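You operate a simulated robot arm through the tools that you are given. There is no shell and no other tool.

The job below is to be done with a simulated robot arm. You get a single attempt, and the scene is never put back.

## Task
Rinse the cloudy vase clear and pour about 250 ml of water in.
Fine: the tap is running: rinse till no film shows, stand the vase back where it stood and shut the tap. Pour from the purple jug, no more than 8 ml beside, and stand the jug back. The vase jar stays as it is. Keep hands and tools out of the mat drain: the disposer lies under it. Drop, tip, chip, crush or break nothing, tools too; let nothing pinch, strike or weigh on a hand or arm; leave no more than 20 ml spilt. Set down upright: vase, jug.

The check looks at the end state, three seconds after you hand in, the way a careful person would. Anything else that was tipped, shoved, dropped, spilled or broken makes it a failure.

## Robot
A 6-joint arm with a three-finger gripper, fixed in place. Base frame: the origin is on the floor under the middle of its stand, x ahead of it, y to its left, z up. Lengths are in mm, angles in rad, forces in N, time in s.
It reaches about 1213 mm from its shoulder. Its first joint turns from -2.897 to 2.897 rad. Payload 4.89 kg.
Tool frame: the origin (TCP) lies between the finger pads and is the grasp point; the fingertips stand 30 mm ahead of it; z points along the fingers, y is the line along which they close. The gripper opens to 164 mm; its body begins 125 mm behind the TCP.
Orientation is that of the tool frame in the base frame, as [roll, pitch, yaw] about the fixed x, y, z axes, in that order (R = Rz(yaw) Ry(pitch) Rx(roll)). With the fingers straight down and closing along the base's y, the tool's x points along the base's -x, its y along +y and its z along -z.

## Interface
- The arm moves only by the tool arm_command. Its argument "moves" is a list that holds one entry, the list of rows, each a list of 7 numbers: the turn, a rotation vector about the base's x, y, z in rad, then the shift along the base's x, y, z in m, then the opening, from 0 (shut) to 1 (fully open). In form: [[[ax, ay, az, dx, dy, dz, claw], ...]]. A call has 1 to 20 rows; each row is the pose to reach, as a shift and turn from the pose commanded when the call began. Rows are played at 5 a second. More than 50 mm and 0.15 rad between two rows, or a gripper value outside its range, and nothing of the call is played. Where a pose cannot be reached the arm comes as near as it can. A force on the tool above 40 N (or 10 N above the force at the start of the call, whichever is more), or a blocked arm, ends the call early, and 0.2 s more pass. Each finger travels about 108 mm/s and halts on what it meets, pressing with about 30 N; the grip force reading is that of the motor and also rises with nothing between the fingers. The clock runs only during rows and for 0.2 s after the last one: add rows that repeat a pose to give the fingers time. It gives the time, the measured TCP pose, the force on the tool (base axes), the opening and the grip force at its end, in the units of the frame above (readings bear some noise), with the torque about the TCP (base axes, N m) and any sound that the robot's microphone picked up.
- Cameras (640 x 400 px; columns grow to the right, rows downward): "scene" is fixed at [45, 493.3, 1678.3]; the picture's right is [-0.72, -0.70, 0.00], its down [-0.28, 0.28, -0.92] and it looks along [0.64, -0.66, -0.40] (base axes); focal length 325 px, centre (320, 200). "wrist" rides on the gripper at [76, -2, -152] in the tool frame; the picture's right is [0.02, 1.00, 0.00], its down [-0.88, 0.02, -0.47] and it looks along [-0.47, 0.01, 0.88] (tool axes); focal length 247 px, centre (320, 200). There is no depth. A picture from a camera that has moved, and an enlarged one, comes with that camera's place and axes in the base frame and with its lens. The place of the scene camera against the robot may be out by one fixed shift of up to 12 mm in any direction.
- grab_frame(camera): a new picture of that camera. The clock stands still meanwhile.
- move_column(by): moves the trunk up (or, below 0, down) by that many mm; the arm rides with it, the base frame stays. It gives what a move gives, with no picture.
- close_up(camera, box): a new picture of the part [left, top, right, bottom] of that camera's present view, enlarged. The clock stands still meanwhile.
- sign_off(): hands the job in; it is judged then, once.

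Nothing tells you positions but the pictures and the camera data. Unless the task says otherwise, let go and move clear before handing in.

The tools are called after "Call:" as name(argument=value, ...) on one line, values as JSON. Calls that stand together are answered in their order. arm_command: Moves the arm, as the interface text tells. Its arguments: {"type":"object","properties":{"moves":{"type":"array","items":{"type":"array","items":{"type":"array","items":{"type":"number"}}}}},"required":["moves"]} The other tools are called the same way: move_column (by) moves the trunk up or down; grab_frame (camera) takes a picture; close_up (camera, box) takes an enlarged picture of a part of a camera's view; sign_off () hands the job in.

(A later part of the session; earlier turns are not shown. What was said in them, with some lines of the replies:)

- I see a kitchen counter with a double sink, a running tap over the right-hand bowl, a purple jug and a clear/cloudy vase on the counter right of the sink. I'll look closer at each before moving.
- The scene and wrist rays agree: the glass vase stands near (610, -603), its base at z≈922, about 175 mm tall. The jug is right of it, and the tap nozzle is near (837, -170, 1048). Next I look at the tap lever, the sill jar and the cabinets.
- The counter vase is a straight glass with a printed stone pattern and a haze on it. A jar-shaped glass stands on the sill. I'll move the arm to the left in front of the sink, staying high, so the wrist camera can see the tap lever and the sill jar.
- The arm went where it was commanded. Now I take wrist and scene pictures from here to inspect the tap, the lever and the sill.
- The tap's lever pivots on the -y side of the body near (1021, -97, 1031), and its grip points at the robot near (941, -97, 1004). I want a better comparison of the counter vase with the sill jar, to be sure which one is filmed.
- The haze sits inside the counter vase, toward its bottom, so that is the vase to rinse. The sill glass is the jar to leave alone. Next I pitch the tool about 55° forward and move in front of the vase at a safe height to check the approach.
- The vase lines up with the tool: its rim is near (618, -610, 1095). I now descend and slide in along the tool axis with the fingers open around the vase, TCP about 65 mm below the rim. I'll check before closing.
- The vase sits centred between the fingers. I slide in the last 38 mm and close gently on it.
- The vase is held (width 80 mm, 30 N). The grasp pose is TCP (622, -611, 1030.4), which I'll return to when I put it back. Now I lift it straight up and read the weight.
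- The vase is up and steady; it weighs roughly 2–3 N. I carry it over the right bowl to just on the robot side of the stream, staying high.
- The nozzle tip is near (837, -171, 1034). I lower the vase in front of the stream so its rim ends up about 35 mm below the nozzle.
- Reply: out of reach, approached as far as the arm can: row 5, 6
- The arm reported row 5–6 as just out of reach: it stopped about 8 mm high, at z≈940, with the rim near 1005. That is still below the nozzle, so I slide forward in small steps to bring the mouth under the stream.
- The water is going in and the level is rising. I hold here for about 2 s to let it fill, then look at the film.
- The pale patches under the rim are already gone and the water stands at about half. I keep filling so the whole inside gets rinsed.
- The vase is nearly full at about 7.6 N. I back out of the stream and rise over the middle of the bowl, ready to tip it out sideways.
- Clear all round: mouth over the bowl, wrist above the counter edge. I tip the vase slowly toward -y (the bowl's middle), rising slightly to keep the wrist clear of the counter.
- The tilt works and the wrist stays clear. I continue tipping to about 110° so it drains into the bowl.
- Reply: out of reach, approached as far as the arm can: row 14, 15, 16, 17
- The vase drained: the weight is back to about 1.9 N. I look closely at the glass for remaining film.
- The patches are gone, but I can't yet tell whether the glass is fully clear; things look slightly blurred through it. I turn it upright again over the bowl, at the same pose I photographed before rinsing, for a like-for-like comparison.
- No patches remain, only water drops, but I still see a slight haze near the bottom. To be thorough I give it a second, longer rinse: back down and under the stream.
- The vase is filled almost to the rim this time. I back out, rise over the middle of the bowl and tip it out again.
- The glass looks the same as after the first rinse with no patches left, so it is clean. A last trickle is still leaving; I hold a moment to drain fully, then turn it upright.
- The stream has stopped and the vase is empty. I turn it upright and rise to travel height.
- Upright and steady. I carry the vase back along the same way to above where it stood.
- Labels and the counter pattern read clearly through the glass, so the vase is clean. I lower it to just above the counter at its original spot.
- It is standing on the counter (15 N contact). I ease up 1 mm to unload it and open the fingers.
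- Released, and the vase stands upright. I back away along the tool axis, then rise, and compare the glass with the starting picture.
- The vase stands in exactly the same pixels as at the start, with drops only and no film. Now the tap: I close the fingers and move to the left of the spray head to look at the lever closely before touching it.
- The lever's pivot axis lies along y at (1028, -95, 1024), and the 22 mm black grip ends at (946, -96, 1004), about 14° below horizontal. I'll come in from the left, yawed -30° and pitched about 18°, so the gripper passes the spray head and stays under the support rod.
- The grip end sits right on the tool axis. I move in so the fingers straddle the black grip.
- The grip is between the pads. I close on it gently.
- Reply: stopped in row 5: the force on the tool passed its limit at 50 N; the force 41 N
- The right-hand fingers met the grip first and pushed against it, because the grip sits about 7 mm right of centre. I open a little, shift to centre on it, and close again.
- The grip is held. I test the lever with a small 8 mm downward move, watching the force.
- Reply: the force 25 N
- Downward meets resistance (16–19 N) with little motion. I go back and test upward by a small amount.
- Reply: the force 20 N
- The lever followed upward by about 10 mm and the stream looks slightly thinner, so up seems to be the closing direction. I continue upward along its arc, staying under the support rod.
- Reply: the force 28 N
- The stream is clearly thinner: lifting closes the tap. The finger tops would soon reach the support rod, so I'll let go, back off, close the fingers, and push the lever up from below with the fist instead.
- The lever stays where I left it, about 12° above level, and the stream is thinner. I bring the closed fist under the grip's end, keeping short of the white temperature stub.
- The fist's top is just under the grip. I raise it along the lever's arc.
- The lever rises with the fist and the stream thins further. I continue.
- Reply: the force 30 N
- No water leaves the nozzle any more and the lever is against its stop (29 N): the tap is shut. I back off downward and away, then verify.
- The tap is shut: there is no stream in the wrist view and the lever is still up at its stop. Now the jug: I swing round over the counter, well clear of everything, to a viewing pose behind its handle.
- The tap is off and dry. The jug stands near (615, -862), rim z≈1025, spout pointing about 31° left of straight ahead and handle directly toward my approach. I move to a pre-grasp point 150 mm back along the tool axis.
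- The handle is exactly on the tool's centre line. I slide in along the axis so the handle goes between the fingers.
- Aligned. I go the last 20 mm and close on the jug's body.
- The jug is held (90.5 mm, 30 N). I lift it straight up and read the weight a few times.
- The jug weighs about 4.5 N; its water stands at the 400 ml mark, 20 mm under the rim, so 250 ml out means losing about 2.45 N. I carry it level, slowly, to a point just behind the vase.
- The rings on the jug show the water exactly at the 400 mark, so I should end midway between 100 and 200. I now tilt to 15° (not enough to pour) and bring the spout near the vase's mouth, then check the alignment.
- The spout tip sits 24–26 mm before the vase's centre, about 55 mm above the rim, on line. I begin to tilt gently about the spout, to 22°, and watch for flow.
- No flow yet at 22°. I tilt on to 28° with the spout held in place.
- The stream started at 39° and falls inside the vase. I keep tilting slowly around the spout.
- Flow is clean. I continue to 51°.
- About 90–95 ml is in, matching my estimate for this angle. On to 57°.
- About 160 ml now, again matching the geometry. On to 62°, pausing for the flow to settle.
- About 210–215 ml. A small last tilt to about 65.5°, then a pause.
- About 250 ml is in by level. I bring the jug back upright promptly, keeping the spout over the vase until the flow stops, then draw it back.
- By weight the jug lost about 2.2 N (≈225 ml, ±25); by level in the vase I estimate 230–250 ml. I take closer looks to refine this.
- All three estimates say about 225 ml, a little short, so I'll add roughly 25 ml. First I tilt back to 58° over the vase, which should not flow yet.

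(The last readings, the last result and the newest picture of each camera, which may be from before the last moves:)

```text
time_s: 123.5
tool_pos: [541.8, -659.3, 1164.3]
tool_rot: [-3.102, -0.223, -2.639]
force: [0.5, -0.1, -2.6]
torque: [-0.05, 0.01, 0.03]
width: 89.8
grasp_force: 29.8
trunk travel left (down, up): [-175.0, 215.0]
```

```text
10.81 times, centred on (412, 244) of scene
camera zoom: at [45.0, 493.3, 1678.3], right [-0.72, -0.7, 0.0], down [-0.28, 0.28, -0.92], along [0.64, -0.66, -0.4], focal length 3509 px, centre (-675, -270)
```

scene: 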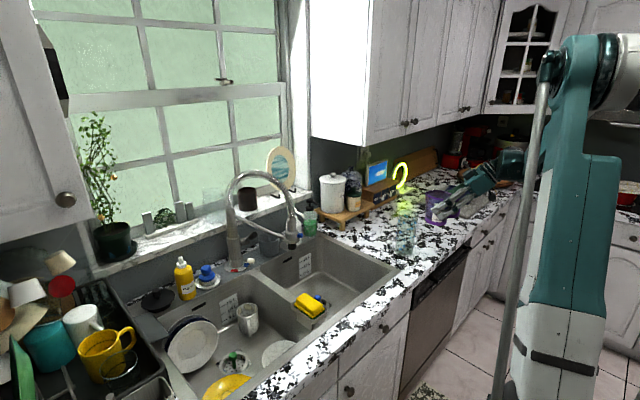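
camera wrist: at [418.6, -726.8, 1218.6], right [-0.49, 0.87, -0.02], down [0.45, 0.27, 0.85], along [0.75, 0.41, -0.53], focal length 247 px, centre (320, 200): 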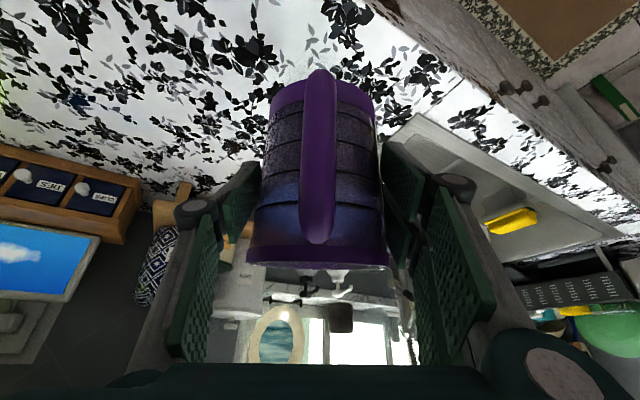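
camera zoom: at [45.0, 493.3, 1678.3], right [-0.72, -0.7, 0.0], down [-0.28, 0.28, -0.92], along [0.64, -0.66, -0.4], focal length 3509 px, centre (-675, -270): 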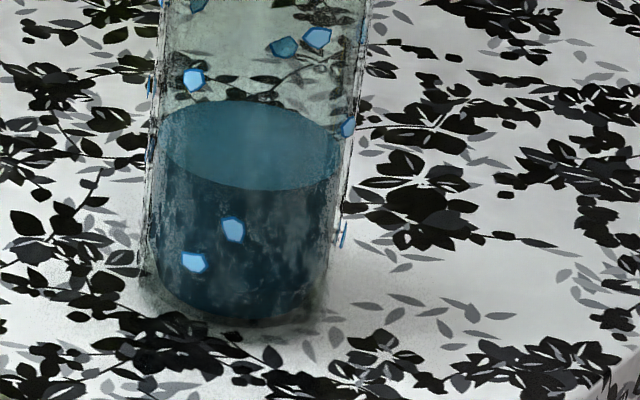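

Call:
arm_command(moves=[[[-0.0126, 0.0209, 0, 0.0005, 0.0003, 0.0017, 0.46], [-0.0252, 0.0419, 0, 0.0011, 0.0007, 0.0033, 0.46], [-0.0378, 0.0628, 0, 0.0016, 0.001, 0.005, 0.46], [-0.0378, 0.0628, 0, 0.0016, 0.001, 0.005, 0.46]]])

Call:
close_up(camera="scene", box=[385, 180, 465, 265])

```text
time_s: 124.5
tool_pos: [543.4, -658.0, 1169.1]
tool_rot: [-3.097, -0.295, -2.638]
force: [-0.1, -0.1, -2.0]
torque: [0.0, -0.04, 0.0]
width: 89.9
grasp_force: 29.5
trunk travel left (down, up): [-175.0, 215.0]
```

```text
4.71 times, centred on (425, 222) of scene
camera zoom: at [45.0, 493.3, 1678.3], right [-0.72, -0.7, 0.0], down [-0.28, 0.28, -0.92], along [0.64, -0.66, -0.4], focal length 1528 px, centre (-174, 94)
```

zoom: 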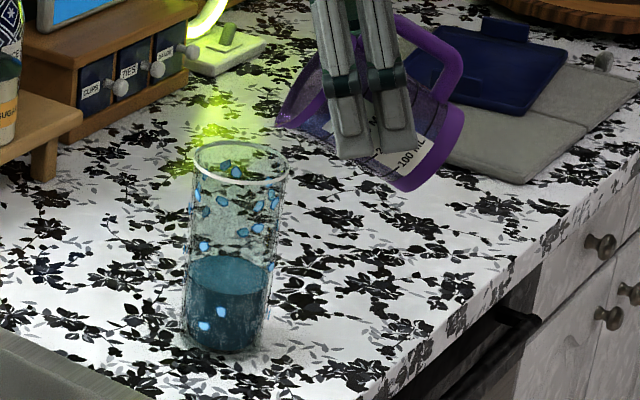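

Call:
arm_command(moves=[[[-0.0099, 0.0165, 0, 0.0005, 0.0003, 0.0013, 0.46], [-0.0198, 0.0329, 0, 0.001, 0.0006, 0.0026, 0.46], [-0.0297, 0.0494, 0, 0.0015, 0.0009, 0.0039, 0.46], [-0.0297, 0.0494, 0, 0.0015, 0.0009, 0.0039, 0.46]]])

Call:
close_up(camera="scene", box=[385, 180, 465, 265])

Call:
close_up(camera="scene", box=[396, 225, 428, 262])

```text
time_s: 125.5
tool_pos: [544.6, -656.4, 1172.6]
tool_rot: [-3.097, -0.352, -2.642]
force: [-0.2, -0.1, -1.8]
torque: [0.03, -0.04, -0.05]
width: 90.0
grasp_force: 29.9
trunk travel left (down, up): [-175.0, 215.0]
```

```text
4.71 times, centred on (425, 222) of scene
camera zoom: at [45.0, 493.3, 1678.3], right [-0.72, -0.7, 0.0], down [-0.28, 0.28, -0.92], along [0.64, -0.66, -0.4], focal length 1528 px, centre (-174, 94)
```

zoom: 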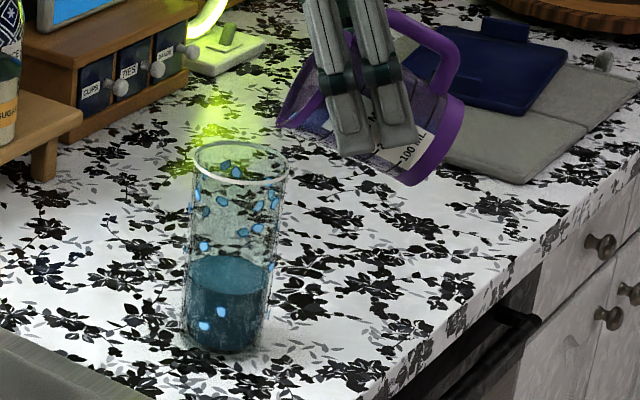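

```text
10.81 times, centred on (412, 244) of scene
camera zoom: at [45.0, 493.3, 1678.3], right [-0.72, -0.7, 0.0], down [-0.28, 0.28, -0.92], along [0.64, -0.66, -0.4], focal length 3509 px, centre (-675, -270)
```

zoom: 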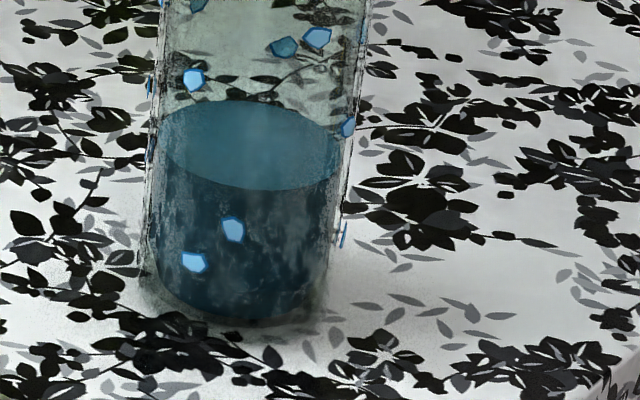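

Nothing flows at 65.3° now, so the jug settled at that angle's capacity; about 225–235 ml went over. I tilt a further 2–3° in small steps to add the last 20–25 ml, watching the vase level.

Call:
arm_command(moves=[[[-0.0077, 0.0127, 0, 0.0005, 0.0003, 0.001, 0.46], [-0.0153, 0.0255, 0, 0.0009, 0.0005, 0.0019, 0.46], [-0.0153, 0.0255, 0, 0.0009, 0.0005, 0.0019, 0.46], [-0.0153, 0.0255, 0, 0.0009, 0.0005, 0.0019, 0.46]]])

Call:
close_up(camera="scene", box=[385, 180, 465, 265])

Call:
close_up(camera="scene", box=[396, 225, 428, 262])

```text
time_s: 126.5
tool_pos: [546.2, -656.2, 1174.7]
tool_rot: [-3.095, -0.382, -2.641]
force: [0.6, -0.4, -2.4]
torque: [0.01, -0.04, -0.04]
width: 89.8
grasp_force: 29.8
trunk travel left (down, up): [-175.0, 215.0]
```

```text
4.71 times, centred on (425, 222) of scene
camera zoom: at [45.0, 493.3, 1678.3], right [-0.72, -0.7, 0.0], down [-0.28, 0.28, -0.92], along [0.64, -0.66, -0.4], focal length 1528 px, centre (-174, 94)
```

zoom: 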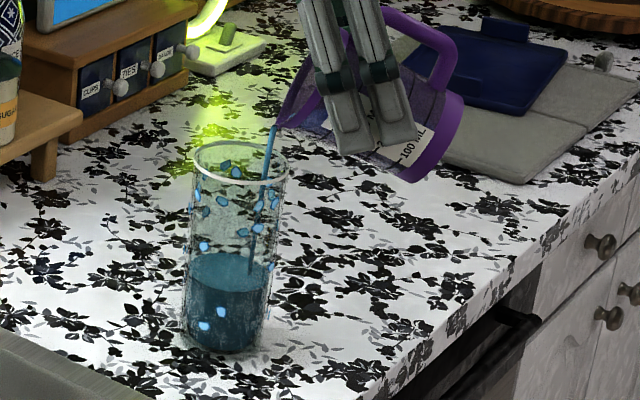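

```text
10.81 times, centred on (412, 244) of scene
camera zoom: at [45.0, 493.3, 1678.3], right [-0.72, -0.7, 0.0], down [-0.28, 0.28, -0.92], along [0.64, -0.66, -0.4], focal length 3509 px, centre (-675, -270)
```

zoom: 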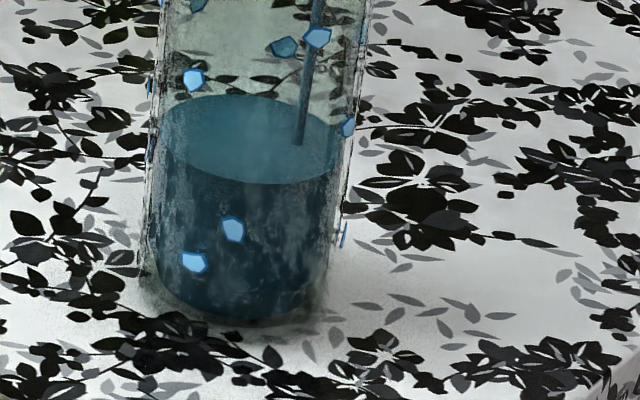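

It is flowing thinly; about 10 ml added. I hold a moment for it to settle.

Call:
arm_command(moves=[[[-0.0036, 0.006, 0, 0.0002, 0.0001, 0.0004, 0.46], [-0.0072, 0.012, 0, 0.0004, 0.0002, 0.0008, 0.46], [-0.0072, 0.012, 0, 0.0004, 0.0002, 0.0008, 0.46], [-0.0072, 0.012, 0, 0.0004, 0.0002, 0.0008, 0.46]]])

Call:
close_up(camera="scene", box=[385, 180, 465, 265])

Call:
close_up(camera="scene", box=[396, 225, 428, 262])

```text
time_s: 127.5
tool_pos: [545.1, -657.7, 1174.2]
tool_rot: [-3.096, -0.396, -2.64]
force: [-1.0, 0.2, -1.5]
torque: [0.02, -0.01, -0.02]
width: 89.8
grasp_force: 29.8
trunk travel left (down, up): [-175.0, 215.0]
```

```text
4.71 times, centred on (425, 222) of scene
camera zoom: at [45.0, 493.3, 1678.3], right [-0.72, -0.7, 0.0], down [-0.28, 0.28, -0.92], along [0.64, -0.66, -0.4], focal length 1528 px, centre (-174, 94)
```

zoom: 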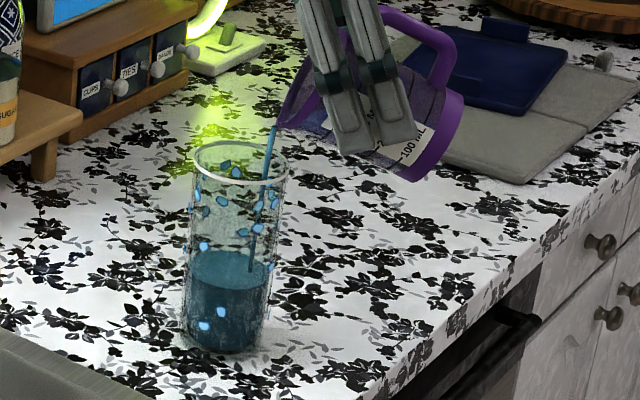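

```text
10.81 times, centred on (412, 244) of scene
camera zoom: at [45.0, 493.3, 1678.3], right [-0.72, -0.7, 0.0], down [-0.28, 0.28, -0.92], along [0.64, -0.66, -0.4], focal length 3509 px, centre (-675, -270)
```

zoom: 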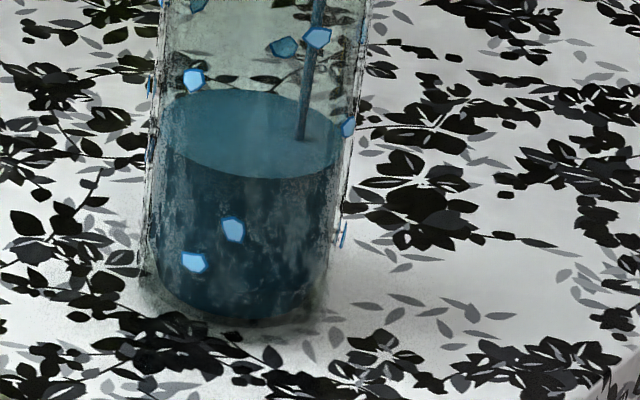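

About 20 ml added, bringing the vase to roughly 245–250 ml. I bring the jug upright again and draw it back.

Call:
arm_command(moves=[[[0.0539, -0.0897, 0, -0.0029, -0.0017, -0.0069, 0.46], [0.0899, -0.1496, 0, -0.0045, -0.0026, -0.0116, 0.46], [0.1573, -0.2618, 0, -0.0066, -0.0039, -0.0208, 0.46], [0.2247, -0.3739, 0, -0.0077, -0.0046, -0.0303, 0.46], [0.2921, -0.4861, 0, -0.0077, -0.0046, -0.0349, 0.46], [0.3595, -0.5983, 0, -0.011, -0.0065, -0.0344, 0.46], [0.427, -0.7105, 0, -0.0149, -0.0089, -0.0286, 0.46], [0.4944, -0.8227, 0, -0.0203, -0.0121, -0.0226, 0.46], [0.5618, -0.9348, 0, -0.0273, -0.0164, -0.0158, 0.46], [0.6094, -1.0141, 0, -0.0325, -0.0194, -0.0113, 0.46], [0.6094, -1.0141, 0, -0.0325, -0.0194, -0.0113, 0.46], [0.6094, -1.0141, 0, -0.0325, -0.0194, -0.0113, 0.46]]])

Call:
close_up(camera="scene", box=[396, 225, 428, 262])

Call:
close_up(camera="scene", box=[385, 180, 465, 265])

Call:
close_up(camera="wrist", box=[240, 60, 400, 280])

Call:
arm_command(moves=[[[0, 0, 0, 0, 0, 0, 0.46]]])

Call:
arm_command(moves=[[[0, 0, 0, 0, 0, 0, 0.46]]])

Call:
arm_command(moves=[[[0, 0, 0, 0, 0, 0, 0.46]]])

Call:
arm_command(moves=[[[0, 0, 0, 0, 0, 0, 0.46]]])

Call:
arm_command(moves=[[[0, 0, 0, 0, 0, 0, 0.46]]])

Call:
arm_command(moves=[[[0, 0, 0, 0, 0, 0, 0.46]]])

Call:
arm_command(moves=[[[0, 0, 0, 0, 0, 0, 0.46]]])

Call:
arm_command(moves=[[[0, 0, 0, 0, 0, 0, 0.46]]])

```text
time_s: 130.1
tool_pos: [512.5, -676.9, 1163.6]
tool_rot: [3.136, 0.785, -2.654]
force: [-1.2, -0.3, -1.9]
torque: [0.05, -0.06, 0.0]
width: 89.7
grasp_force: 29.7
trunk travel left (down, up): [-175.0, 215.0]
```

```text
10.81 times, centred on (412, 244) of scene
camera zoom: at [45.0, 493.3, 1678.3], right [-0.72, -0.7, 0.0], down [-0.28, 0.28, -0.92], along [0.64, -0.66, -0.4], focal length 3509 px, centre (-675, -270)
```

zoom: 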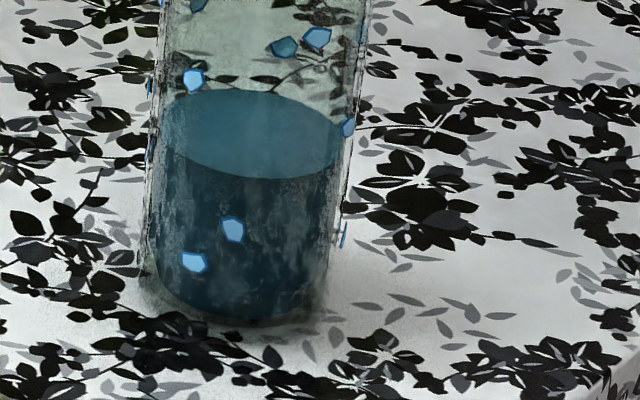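

```text
4.71 times, centred on (425, 222) of scene
camera zoom: at [45.0, 493.3, 1678.3], right [-0.72, -0.7, 0.0], down [-0.28, 0.28, -0.92], along [0.64, -0.66, -0.4], focal length 1528 px, centre (-174, 94)
```

zoom: 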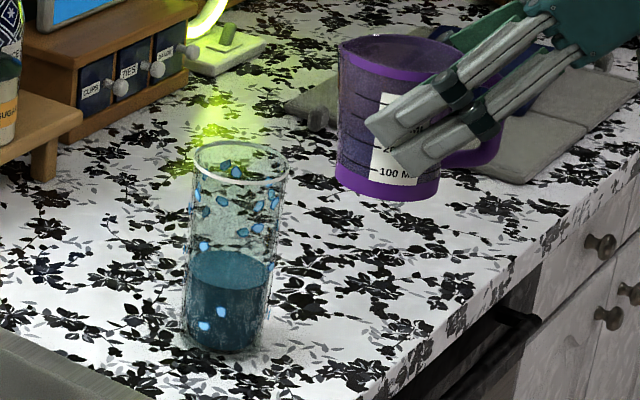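

```text
1.82 times, centred on (320, 170) of wrist
camera zoom: at [371.5, -755.7, 1215.9], right [-0.49, 0.87, -0.01], down [0.25, 0.15, 0.96], along [0.84, 0.46, -0.29], focal length 449 px, centre (320, 254)
```

zoom: 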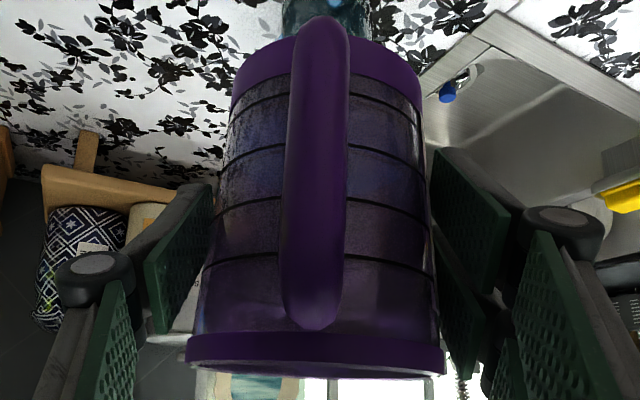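

```text
time_s: 130.5
tool_pos: [514.1, -676.6, 1163.2]
tool_rot: [3.136, 0.786, -2.654]
force: [0.1, 0.2, -2.4]
torque: [-0.01, 0.0, -0.01]
width: 89.8
grasp_force: 29.6
trunk travel left (down, up): [-175.0, 215.0]
```

```text
time_s: 130.9
tool_pos: [514.1, -676.0, 1163.3]
tool_rot: [3.135, 0.785, -2.651]
force: [-0.3, -0.8, -3.3]
torque: [0.0, 0.01, -0.01]
width: 90.0
grasp_force: 29.8
trunk travel left (down, up): [-175.0, 215.0]
```

```text
time_s: 131.3
tool_pos: [514.4, -676.3, 1163.6]
tool_rot: [3.136, 0.786, -2.654]
force: [-0.3, 0.6, -2.7]
torque: [0.04, -0.01, -0.05]
width: 89.9
grasp_force: 30.0
trunk travel left (down, up): [-175.0, 215.0]
```

```text
time_s: 131.7
tool_pos: [514.3, -677.6, 1162.9]
tool_rot: [3.137, 0.787, -2.652]
force: [0.3, 0.0, -2.7]
torque: [-0.01, -0.01, 0.02]
width: 90.1
grasp_force: 30.1
trunk travel left (down, up): [-175.0, 215.0]
```

```text
time_s: 132.1
tool_pos: [514.3, -677.1, 1161.7]
tool_rot: [3.136, 0.787, -2.654]
force: [0.8, -0.2, -2.1]
torque: [0.02, 0.0, -0.01]
width: 90.0
grasp_force: 30.3
trunk travel left (down, up): [-175.0, 215.0]
```

```text
time_s: 132.5
tool_pos: [514.0, -676.6, 1163.3]
tool_rot: [3.136, 0.786, -2.653]
force: [-0.5, 0.6, -2.9]
torque: [-0.01, 0.01, 0.02]
width: 89.9
grasp_force: 30.5
trunk travel left (down, up): [-175.0, 215.0]
```

```text
time_s: 132.9
tool_pos: [514.1, -676.8, 1164.0]
tool_rot: [3.136, 0.786, -2.653]
force: [0.1, 0.1, -1.8]
torque: [-0.02, 0.01, 0.03]
width: 89.9
grasp_force: 29.9
trunk travel left (down, up): [-175.0, 215.0]
```

```text
time_s: 133.3
tool_pos: [512.8, -677.7, 1163.4]
tool_rot: [3.137, 0.784, -2.653]
force: [-0.1, -0.4, -2.4]
torque: [-0.01, 0.01, 0.02]
width: 89.8
grasp_force: 29.9
trunk travel left (down, up): [-175.0, 215.0]
```

By the vase's level (about 65 mm of water, 70.6 mm inner diameter) it holds about 250 ml, and nothing was spilt. I carry the jug back level to above its original spot.

Call:
arm_command(moves=[[[0, 0, 0, 0.006, -0.011, -0.002, 0.46], [0, 0, 0, 0.017, -0.032, -0.006, 0.46], [0, 0, 0, 0.03, -0.055, -0.01, 0.46], [0, 0, 0, 0.043, -0.079, -0.014, 0.46], [0, 0, 0, 0.056, -0.103, -0.018, 0.46], [0, 0, 0, 0.069, -0.127, -0.023, 0.46], [0, 0, 0, 0.082, -0.151, -0.028, 0.46], [0, 0, 0, 0.092, -0.17, -0.034, 0.46], [0, 0, 0, 0.098, -0.181, -0.038, 0.46], [0, 0, 0, 0.1011, -0.1864, -0.0401, 0.46], [0, 0, 0, 0.1011, -0.1864, -0.0401, 0.46]]])

Call:
arm_command(moves=[[[0, 0, 0, 0, 0, -0.02, 0.46], [0, 0, 0, 0, 0, -0.045, 0.46], [0, 0, 0, 0, 0, -0.07, 0.46], [0, 0, 0, 0, 0, -0.095, 0.46], [0, 0, 0, 0, 0, -0.115, 0.46], [0, 0, 0, 0, 0, -0.127, 0.46], [0, 0, 0, 0, 0, -0.133, 0.46], [0, 0, 0, 0, 0, -0.136, 0.46], [0, 0, 0, 0, 0, -0.136, 0.46]]])

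Call:
close_up(camera="scene", box=[385, 180, 497, 260])

Call:
grab_frame(camera="wrist")

```text
time_s: 135.7
tool_pos: [615.3, -863.3, 1121.6]
tool_rot: [3.137, 0.785, -2.654]
force: [-0.9, 0.3, -2.2]
torque: [0.03, -0.02, 0.03]
width: 90.1
grasp_force: 29.8
trunk travel left (down, up): [-175.0, 215.0]
```

```text
time_s: 137.7
tool_pos: [614.5, -862.5, 986.6]
tool_rot: [3.136, 0.785, -2.652]
force: [-0.1, 0.0, -2.3]
torque: [-0.02, 0.03, -0.01]
width: 89.8
grasp_force: 29.8
trunk travel left (down, up): [-175.0, 215.0]
```

```text
5.00 times, centred on (441, 220) of scene
camera zoom: at [45.0, 493.3, 1678.3], right [-0.72, -0.7, 0.0], down [-0.28, 0.28, -0.92], along [0.64, -0.66, -0.4], focal length 1623 px, centre (-285, 100)
```

zoom: 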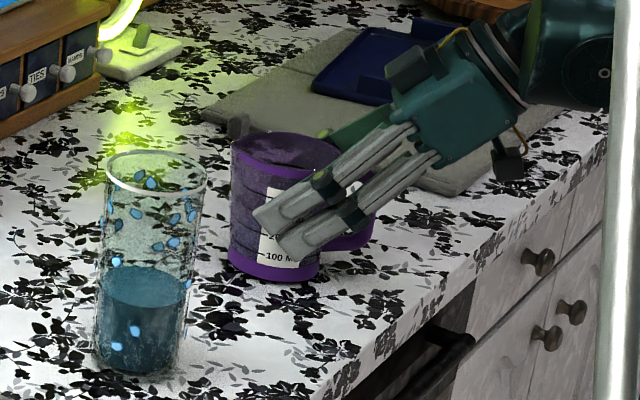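

```text
taken
camera wrist: at [471.5, -941.5, 1040.0], right [-0.49, 0.87, -0.01], down [0.25, 0.15, 0.96], along [0.84, 0.46, -0.29], focal length 247 px, centre (320, 200)
```

wrist: 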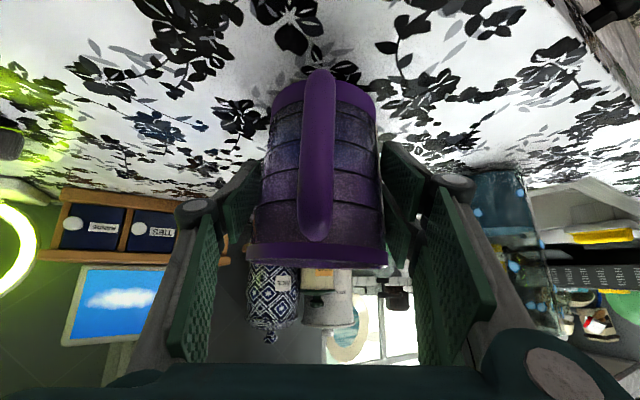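

The jug is about 3–4 mm above its old spot and aligned as before. I lower it in 1 mm steps until it touches.

Call:
arm_command(moves=[[[0, 0, 0, 0, 0, -0.001, 0.46], [0, 0, 0, 0, 0, -0.002, 0.46], [0, 0, 0, 0, 0, -0.003, 0.46], [0, 0, 0, 0, 0, -0.003, 0.46]]])

```text
time_s: 138.7
tool_pos: [613.9, -862.9, 985.7]
tool_rot: [3.137, 0.786, -2.653]
force: [-1.8, -4.3, 13.6]
torque: [-0.67, -0.25, -0.12]
width: 89.9
grasp_force: 29.7
trunk travel left (down, up): [-175.0, 215.0]
```

It is standing on the counter (13.6 N). I ease up slightly and open the fingers.

Call:
arm_command(moves=[[[0, 0, 0, 0, 0, 0.001, 0.46], [0, 0, 0, 0, 0, 0.001, 0.5], [0, 0, 0, 0, 0, 0.001, 0.56], [0, 0, 0, 0, 0, 0.001, 0.65], [0, 0, 0, 0, 0, 0.001, 0.8], [0, 0, 0, 0, 0, 0.001, 1], [0, 0, 0, 0, 0, 0.001, 1], [0, 0, 0, 0, 0, 0.001, 1]]])

Call:
grab_frame(camera="wrist")

Call:
close_up(camera="scene", box=[385, 180, 497, 260])

```text
time_s: 140.5
tool_pos: [614.8, -862.8, 986.3]
tool_rot: [3.137, 0.785, -2.654]
force: [0.1, -1.3, -0.1]
torque: [0.02, 0.01, -0.02]
width: 163.8
grasp_force: 0.1
trunk travel left (down, up): [-175.0, 215.0]
```

```text
taken
camera wrist: at [471.8, -941.2, 1039.1], right [-0.49, 0.87, -0.01], down [0.25, 0.15, 0.96], along [0.84, 0.46, -0.29], focal length 247 px, centre (320, 200)
```

wrist: 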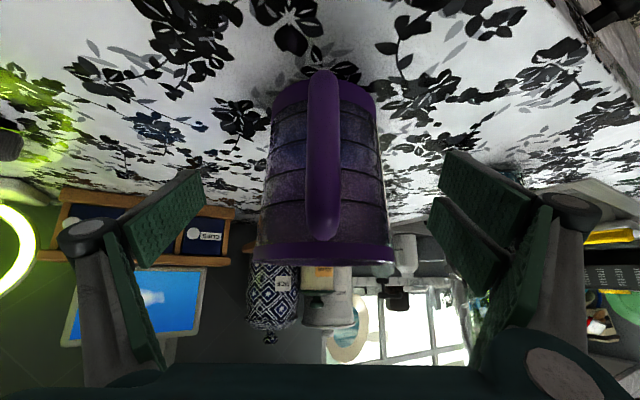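

```text
5.00 times, centred on (441, 220) of scene
camera zoom: at [45.0, 493.3, 1678.3], right [-0.72, -0.7, 0.0], down [-0.28, 0.28, -0.92], along [0.64, -0.66, -0.4], focal length 1623 px, centre (-285, 100)
```

zoom: 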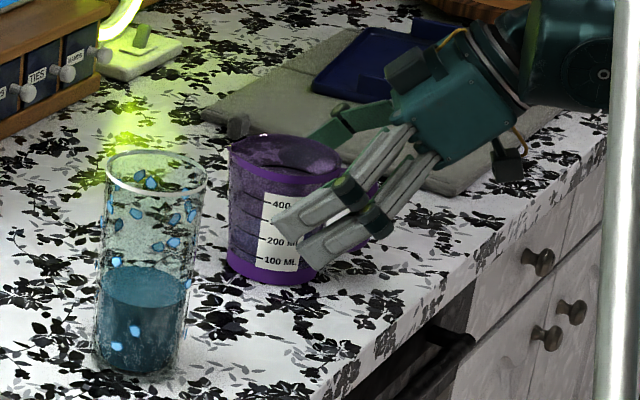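

The jug stands upright and free. I back out along the tool axis and rise clear.

Call:
arm_command(moves=[[[0, 0, 0, -0.0125, -0.0066, 0.0141, 1], [0, 0, 0, -0.0312, -0.0166, 0.0353, 1], [0, 0, 0, -0.0562, -0.0299, 0.0636, 1], [0, 0, 0, -0.0811, -0.0432, 0.0919, 1], [0, 0, 0, -0.1061, -0.0564, 0.1202, 1], [0, 0, 0, -0.131, -0.0697, 0.1485, 1], [0, 0, 0, -0.16, -0.06, 0.185, 1], [0, 0, 0, -0.19, -0.04, 0.22, 1], [0, 0, 0, -0.215, -0.01, 0.25, 1], [0, 0, 0, -0.23, 0.03, 0.27, 1]]])

Call:
grab_frame(camera="scene")

Call:
close_up(camera="scene", box=[340, 170, 500, 270])

Call:
close_up(camera="scene", box=[385, 205, 433, 265])

Call:
grab_frame(camera="wrist")

```text
refused: row 8 steps farther than a row can; nothing moved
```

```text
taken
```

scene: 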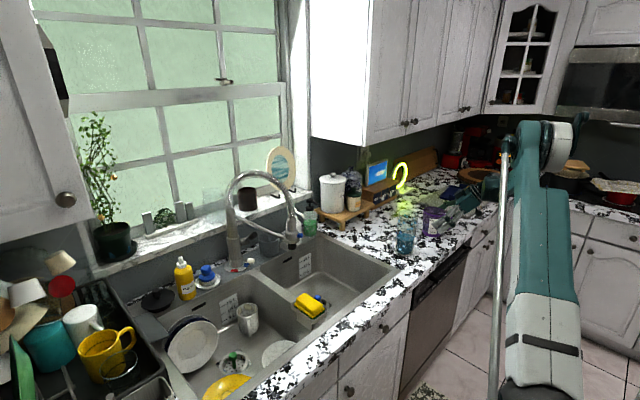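

```text
4.00 times, centred on (420, 220) of scene
camera zoom: at [45.0, 493.3, 1678.3], right [-0.72, -0.7, 0.0], down [-0.28, 0.28, -0.92], along [0.64, -0.66, -0.4], focal length 1298 px, centre (-80, 120)
```

zoom: 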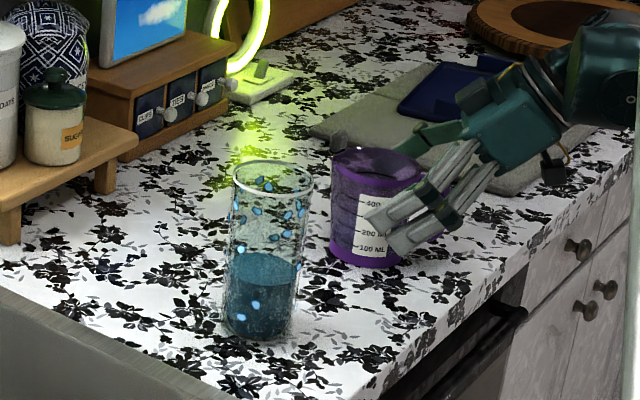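

```text
6.67 times, centred on (409, 235) of scene
camera zoom: at [45.0, 493.3, 1678.3], right [-0.72, -0.7, 0.0], down [-0.28, 0.28, -0.92], along [0.64, -0.66, -0.4], focal length 2164 px, centre (-273, -33)
```

zoom: 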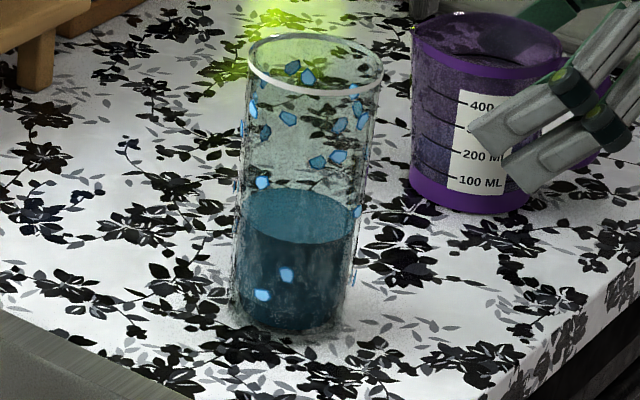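

```text
taken
camera wrist: at [471.8, -941.2, 1039.1], right [-0.49, 0.87, -0.01], down [0.25, 0.15, 0.96], along [0.84, 0.46, -0.29], focal length 247 px, centre (320, 200)
```

wrist: 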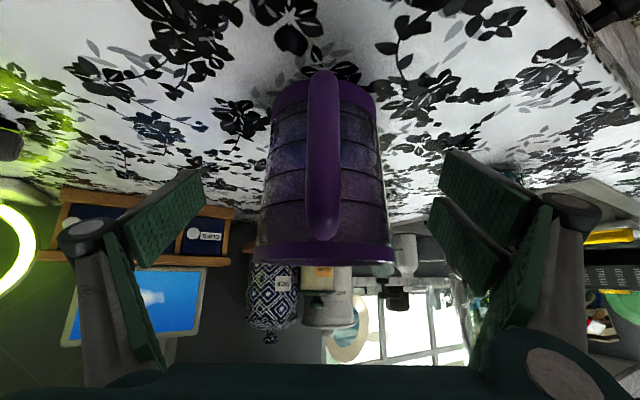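

The call was refused because one step was too long, so nothing moved. I repeat the retreat with smaller steps.

Call:
arm_command(moves=[[[0, 0, 0, -0.0125, -0.0066, 0.0141, 1], [0, 0, 0, -0.0312, -0.0166, 0.0353, 1], [0, 0, 0, -0.0562, -0.0299, 0.0636, 1], [0, 0, 0, -0.0811, -0.0432, 0.0919, 1], [0, 0, 0, -0.1061, -0.0564, 0.1202, 1], [0, 0, 0, -0.131, -0.0697, 0.1485, 1], [0, 0, 0, -0.155, -0.065, 0.175, 1], [0, 0, 0, -0.175, -0.05, 0.205, 1], [0, 0, 0, -0.19, -0.03, 0.235, 1], [0, 0, 0, -0.205, 0, 0.26, 1]]])

Call:
grab_frame(camera="scene")

Call:
close_up(camera="scene", box=[340, 170, 500, 270])

Call:
grab_frame(camera="wrist")

```text
time_s: 142.7
tool_pos: [411.8, -861.8, 1245.7]
tool_rot: [3.135, 0.785, -2.655]
force: [0.5, -1.5, -0.8]
torque: [0.25, -0.08, 0.2]
width: 163.9
grasp_force: 0.0
trunk travel left (down, up): [-175.0, 215.0]
```

```text
taken
```

scene: 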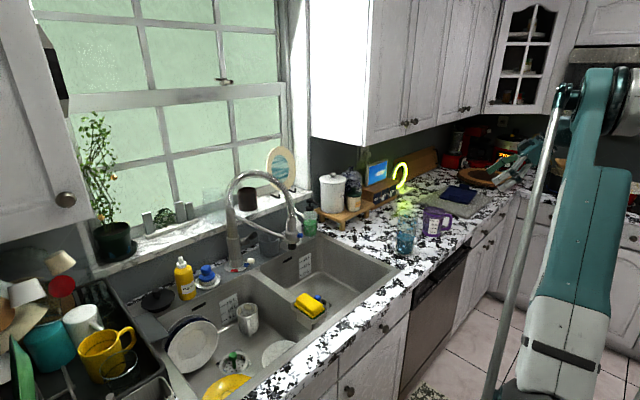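

```text
4.00 times, centred on (420, 220) of scene
camera zoom: at [45.0, 493.3, 1678.3], right [-0.72, -0.7, 0.0], down [-0.28, 0.28, -0.92], along [0.64, -0.66, -0.4], focal length 1298 px, centre (-80, 120)
```

zoom: 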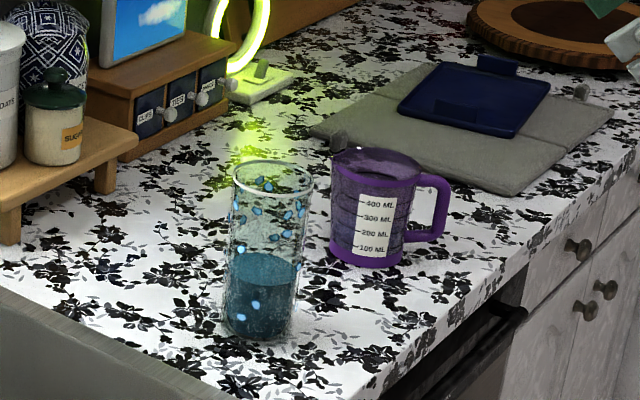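

```text
taken
camera wrist: at [268.9, -940.4, 1298.3], right [-0.49, 0.87, -0.01], down [0.25, 0.15, 0.96], along [0.84, 0.46, -0.29], focal length 247 px, centre (320, 200)
```

wrist: 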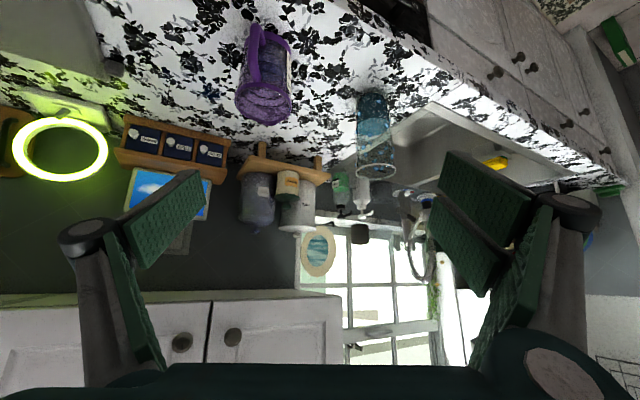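

Both vessels stand exactly where they did. I take final close looks at the jug level, the vase, the counter for drips, and the tap.

Call:
close_up(camera="scene", box=[415, 200, 463, 240])

Call:
close_up(camera="wrist", box=[220, 10, 320, 130])

Call:
close_up(camera="wrist", box=[330, 70, 410, 200])

Call:
close_up(camera="scene", box=[200, 180, 392, 300])

Call:
close_up(camera="scene", box=[385, 205, 433, 265])

```text
10.00 times, centred on (439, 220) of scene
camera zoom: at [45.0, 493.3, 1678.3], right [-0.72, -0.7, 0.0], down [-0.28, 0.28, -0.92], along [0.64, -0.66, -0.4], focal length 3246 px, centre (-870, 0)
```

zoom: 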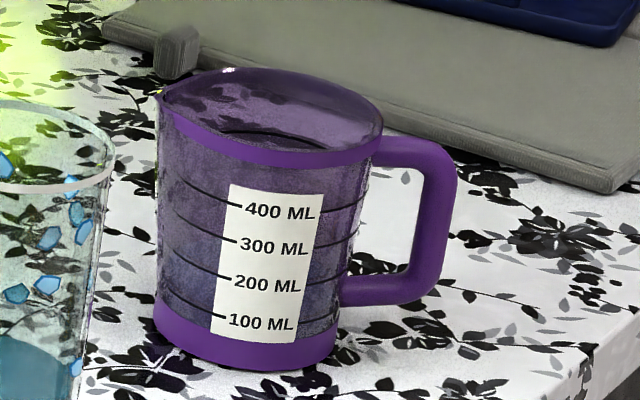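

```text
3.33 times, centred on (270, 70) of wrist
camera zoom: at [268.9, -940.4, 1298.3], right [-0.49, 0.87, -0.01], down [0.25, 0.15, 0.96], along [0.84, 0.46, -0.29], focal length 823 px, centre (487, 633)
```

zoom: 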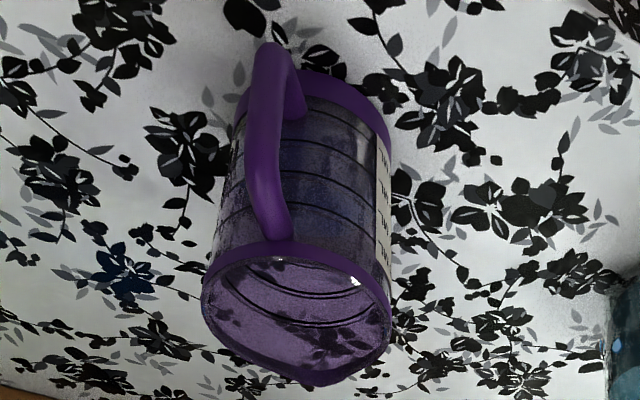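

```text
3.08 times, centred on (370, 135) of wrist
camera zoom: at [268.9, -940.4, 1298.3], right [-0.49, 0.87, -0.01], down [0.25, 0.15, 0.96], along [0.84, 0.46, -0.29], focal length 760 px, centre (166, 400)
```

zoom: 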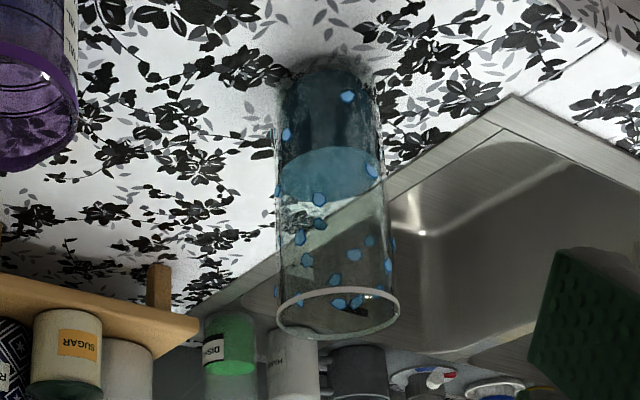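

```text
3.33 times, centred on (296, 240) of scene
camera zoom: at [45.0, 493.3, 1678.3], right [-0.72, -0.7, 0.0], down [-0.28, 0.28, -0.92], along [0.64, -0.66, -0.4], focal length 1082 px, centre (400, 67)
```

zoom: 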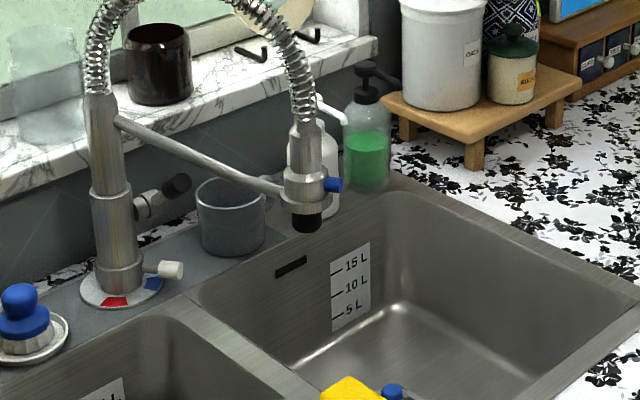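

```text
6.67 times, centred on (409, 235) of scene
camera zoom: at [45.0, 493.3, 1678.3], right [-0.72, -0.7, 0.0], down [-0.28, 0.28, -0.92], along [0.64, -0.66, -0.4], focal length 2164 px, centre (-273, -33)
```

zoom: 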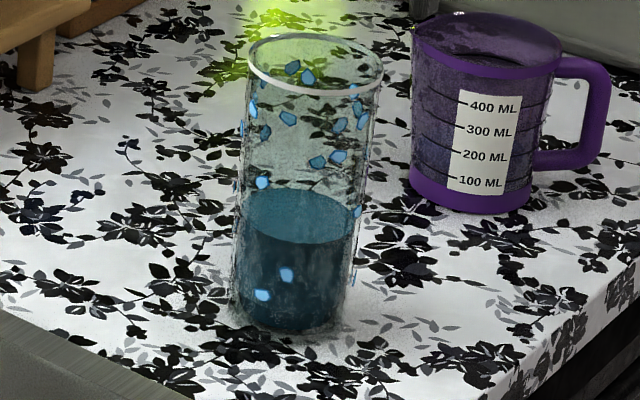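

Everything looks right: the tap is dry, the counter has no drips, and vase and jug are in place. For one last check of the amount I look down into the jug and the vase from above.

Call:
arm_command(moves=[[[-0.062, 0.115, 0, 0.005, 0.004, 0.01, 1], [-0.124, 0.231, 0, 0.01, 0.008, 0.02, 1], [-0.186, 0.346, 0, 0.015, 0.012, 0.03, 1], [-0.247, 0.461, 0, 0.02, 0.016, 0.04, 1], [-0.309, 0.577, 0, 0.025, 0.02, 0.05, 1], [-0.371, 0.692, 0, 0.03, 0.024, 0.06, 1], [-0.371, 0.692, 0, 0.03, 0.024, 0.06, 1]]])

Call:
grab_frame(camera="wrist")

```text
time_s: 144.3
tool_pos: [440.4, -838.1, 1305.3]
tool_rot: [3.14, -0.002, -2.65]
force: [1.3, 1.0, 0.3]
torque: [-0.09, 0.12, -0.01]
width: 163.9
grasp_force: 0.0
trunk travel left (down, up): [-175.0, 215.0]
```

```text
taken
camera wrist: at [373.2, -876.1, 1457.5], right [-0.49, 0.87, 0.0], down [0.77, 0.43, 0.47], along [0.41, 0.23, -0.88], focal length 247 px, centre (320, 200)
```

wrist: 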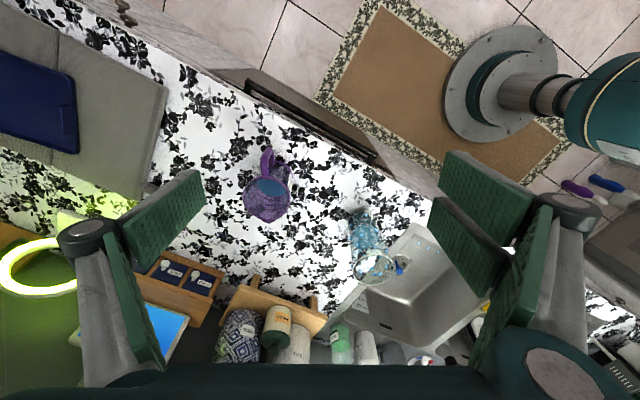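

Call:
close_up(camera="wrist", box=[228, 140, 308, 230])

Call:
close_up(camera="wrist", box=[330, 190, 410, 290])

Call:
grab_frame(camera="scene")

```text
4.44 times, centred on (268, 185) of wrist
camera zoom: at [373.2, -876.1, 1457.5], right [-0.49, 0.87, 0.0], down [0.77, 0.43, 0.47], along [0.41, 0.23, -0.88], focal length 1098 px, centre (551, 267)
```

zoom: 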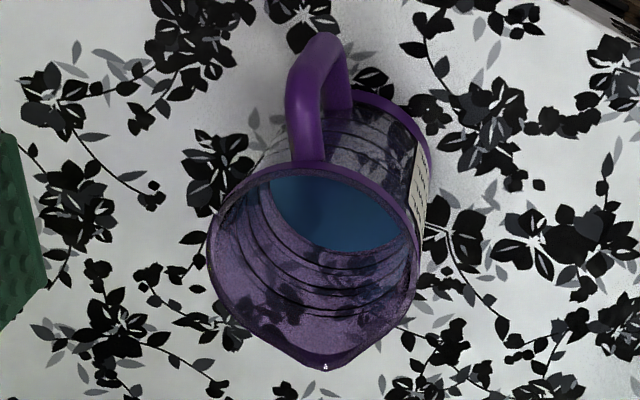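

```text
4.00 times, centred on (370, 240) of wrist
camera zoom: at [373.2, -876.1, 1457.5], right [-0.49, 0.87, 0.0], down [0.77, 0.43, 0.47], along [0.41, 0.23, -0.88], focal length 988 px, centre (120, 40)
```

zoom: 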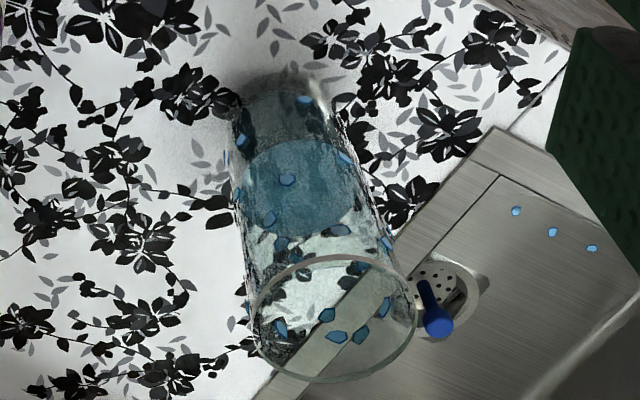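

```text
taken
```

scene: 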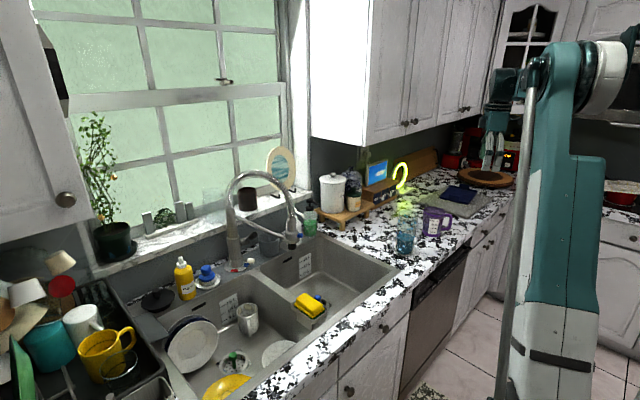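

Call:
close_up(camera="wrist", box=[250, 175, 290, 225])

Call:
close_up(camera="wrist", box=[240, 170, 270, 200])

```text
8.00 times, centred on (270, 200) of wrist
camera zoom: at [373.2, -876.1, 1457.5], right [-0.49, 0.87, 0.0], down [0.77, 0.43, 0.47], along [0.41, 0.23, -0.88], focal length 1976 px, centre (720, 200)
```

zoom: 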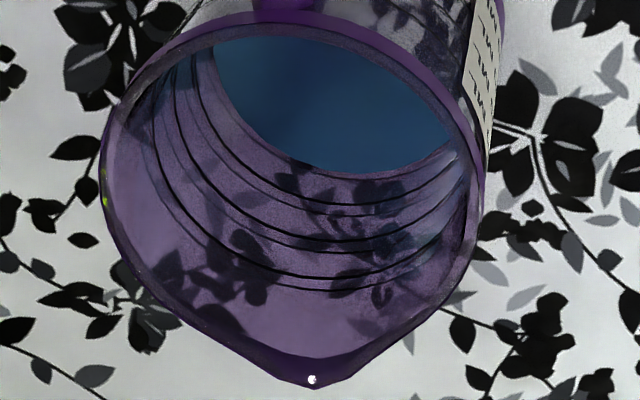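

```text
13.33 times, centred on (255, 185) of wrist
camera zoom: at [373.2, -876.1, 1457.5], right [-0.49, 0.87, 0.0], down [0.77, 0.43, 0.47], along [0.41, 0.23, -0.88], focal length 3293 px, centre (1187, 400)
```

zoom: 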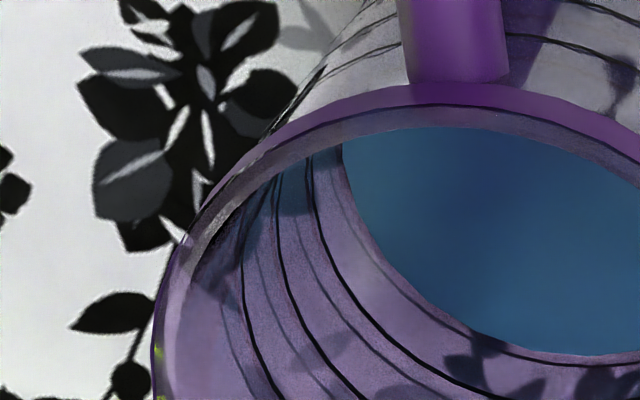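

Looking down, the jug holds roughly 125–135 ml of the original ~390 ml. The vase level (z≈989, about 65 mm deep) agrees with roughly 250–260 ml poured. The tap is shut, the vase is clear, nothing is spilt, both vessels stand upright where they stood, and the arm is clear, so I hand the job in.

Call:
sign_off()

```text
The job is handed in.
```

I rinsed the vase, put it back where it stood, and poured in about 255 ml of water. The job is handed in; I don't have the check's result.

- **Rinse:** I filled the vase under the tap and tipped it out twice. No film patches show, only water drops, and labels and the counter pattern read clearly through the glass.
- **Tap:** It shuts by lifting the lever. I pushed it up to its stop, and no water comes out.
- **Pour:** The water level in the vase puts it at about 255 ml. The jug's level suggests 255–280 ml, and the weight readings suggested less, about 220 ml, but they were noisy. I saw no water land beside the vase.
- **Jug:** It stands upright within a few millimetres of its old spot, with roughly 110–135 ml left in it.
- **Everything else:** The jar on the sill was not touched, the gripper stayed out of the sink drains, and nothing was knocked, dropped or broken. While getting hold of the lever the gripper once pushed it sideways past its 50 N force limit and the arm stopped itself. The lever looked unaffected.
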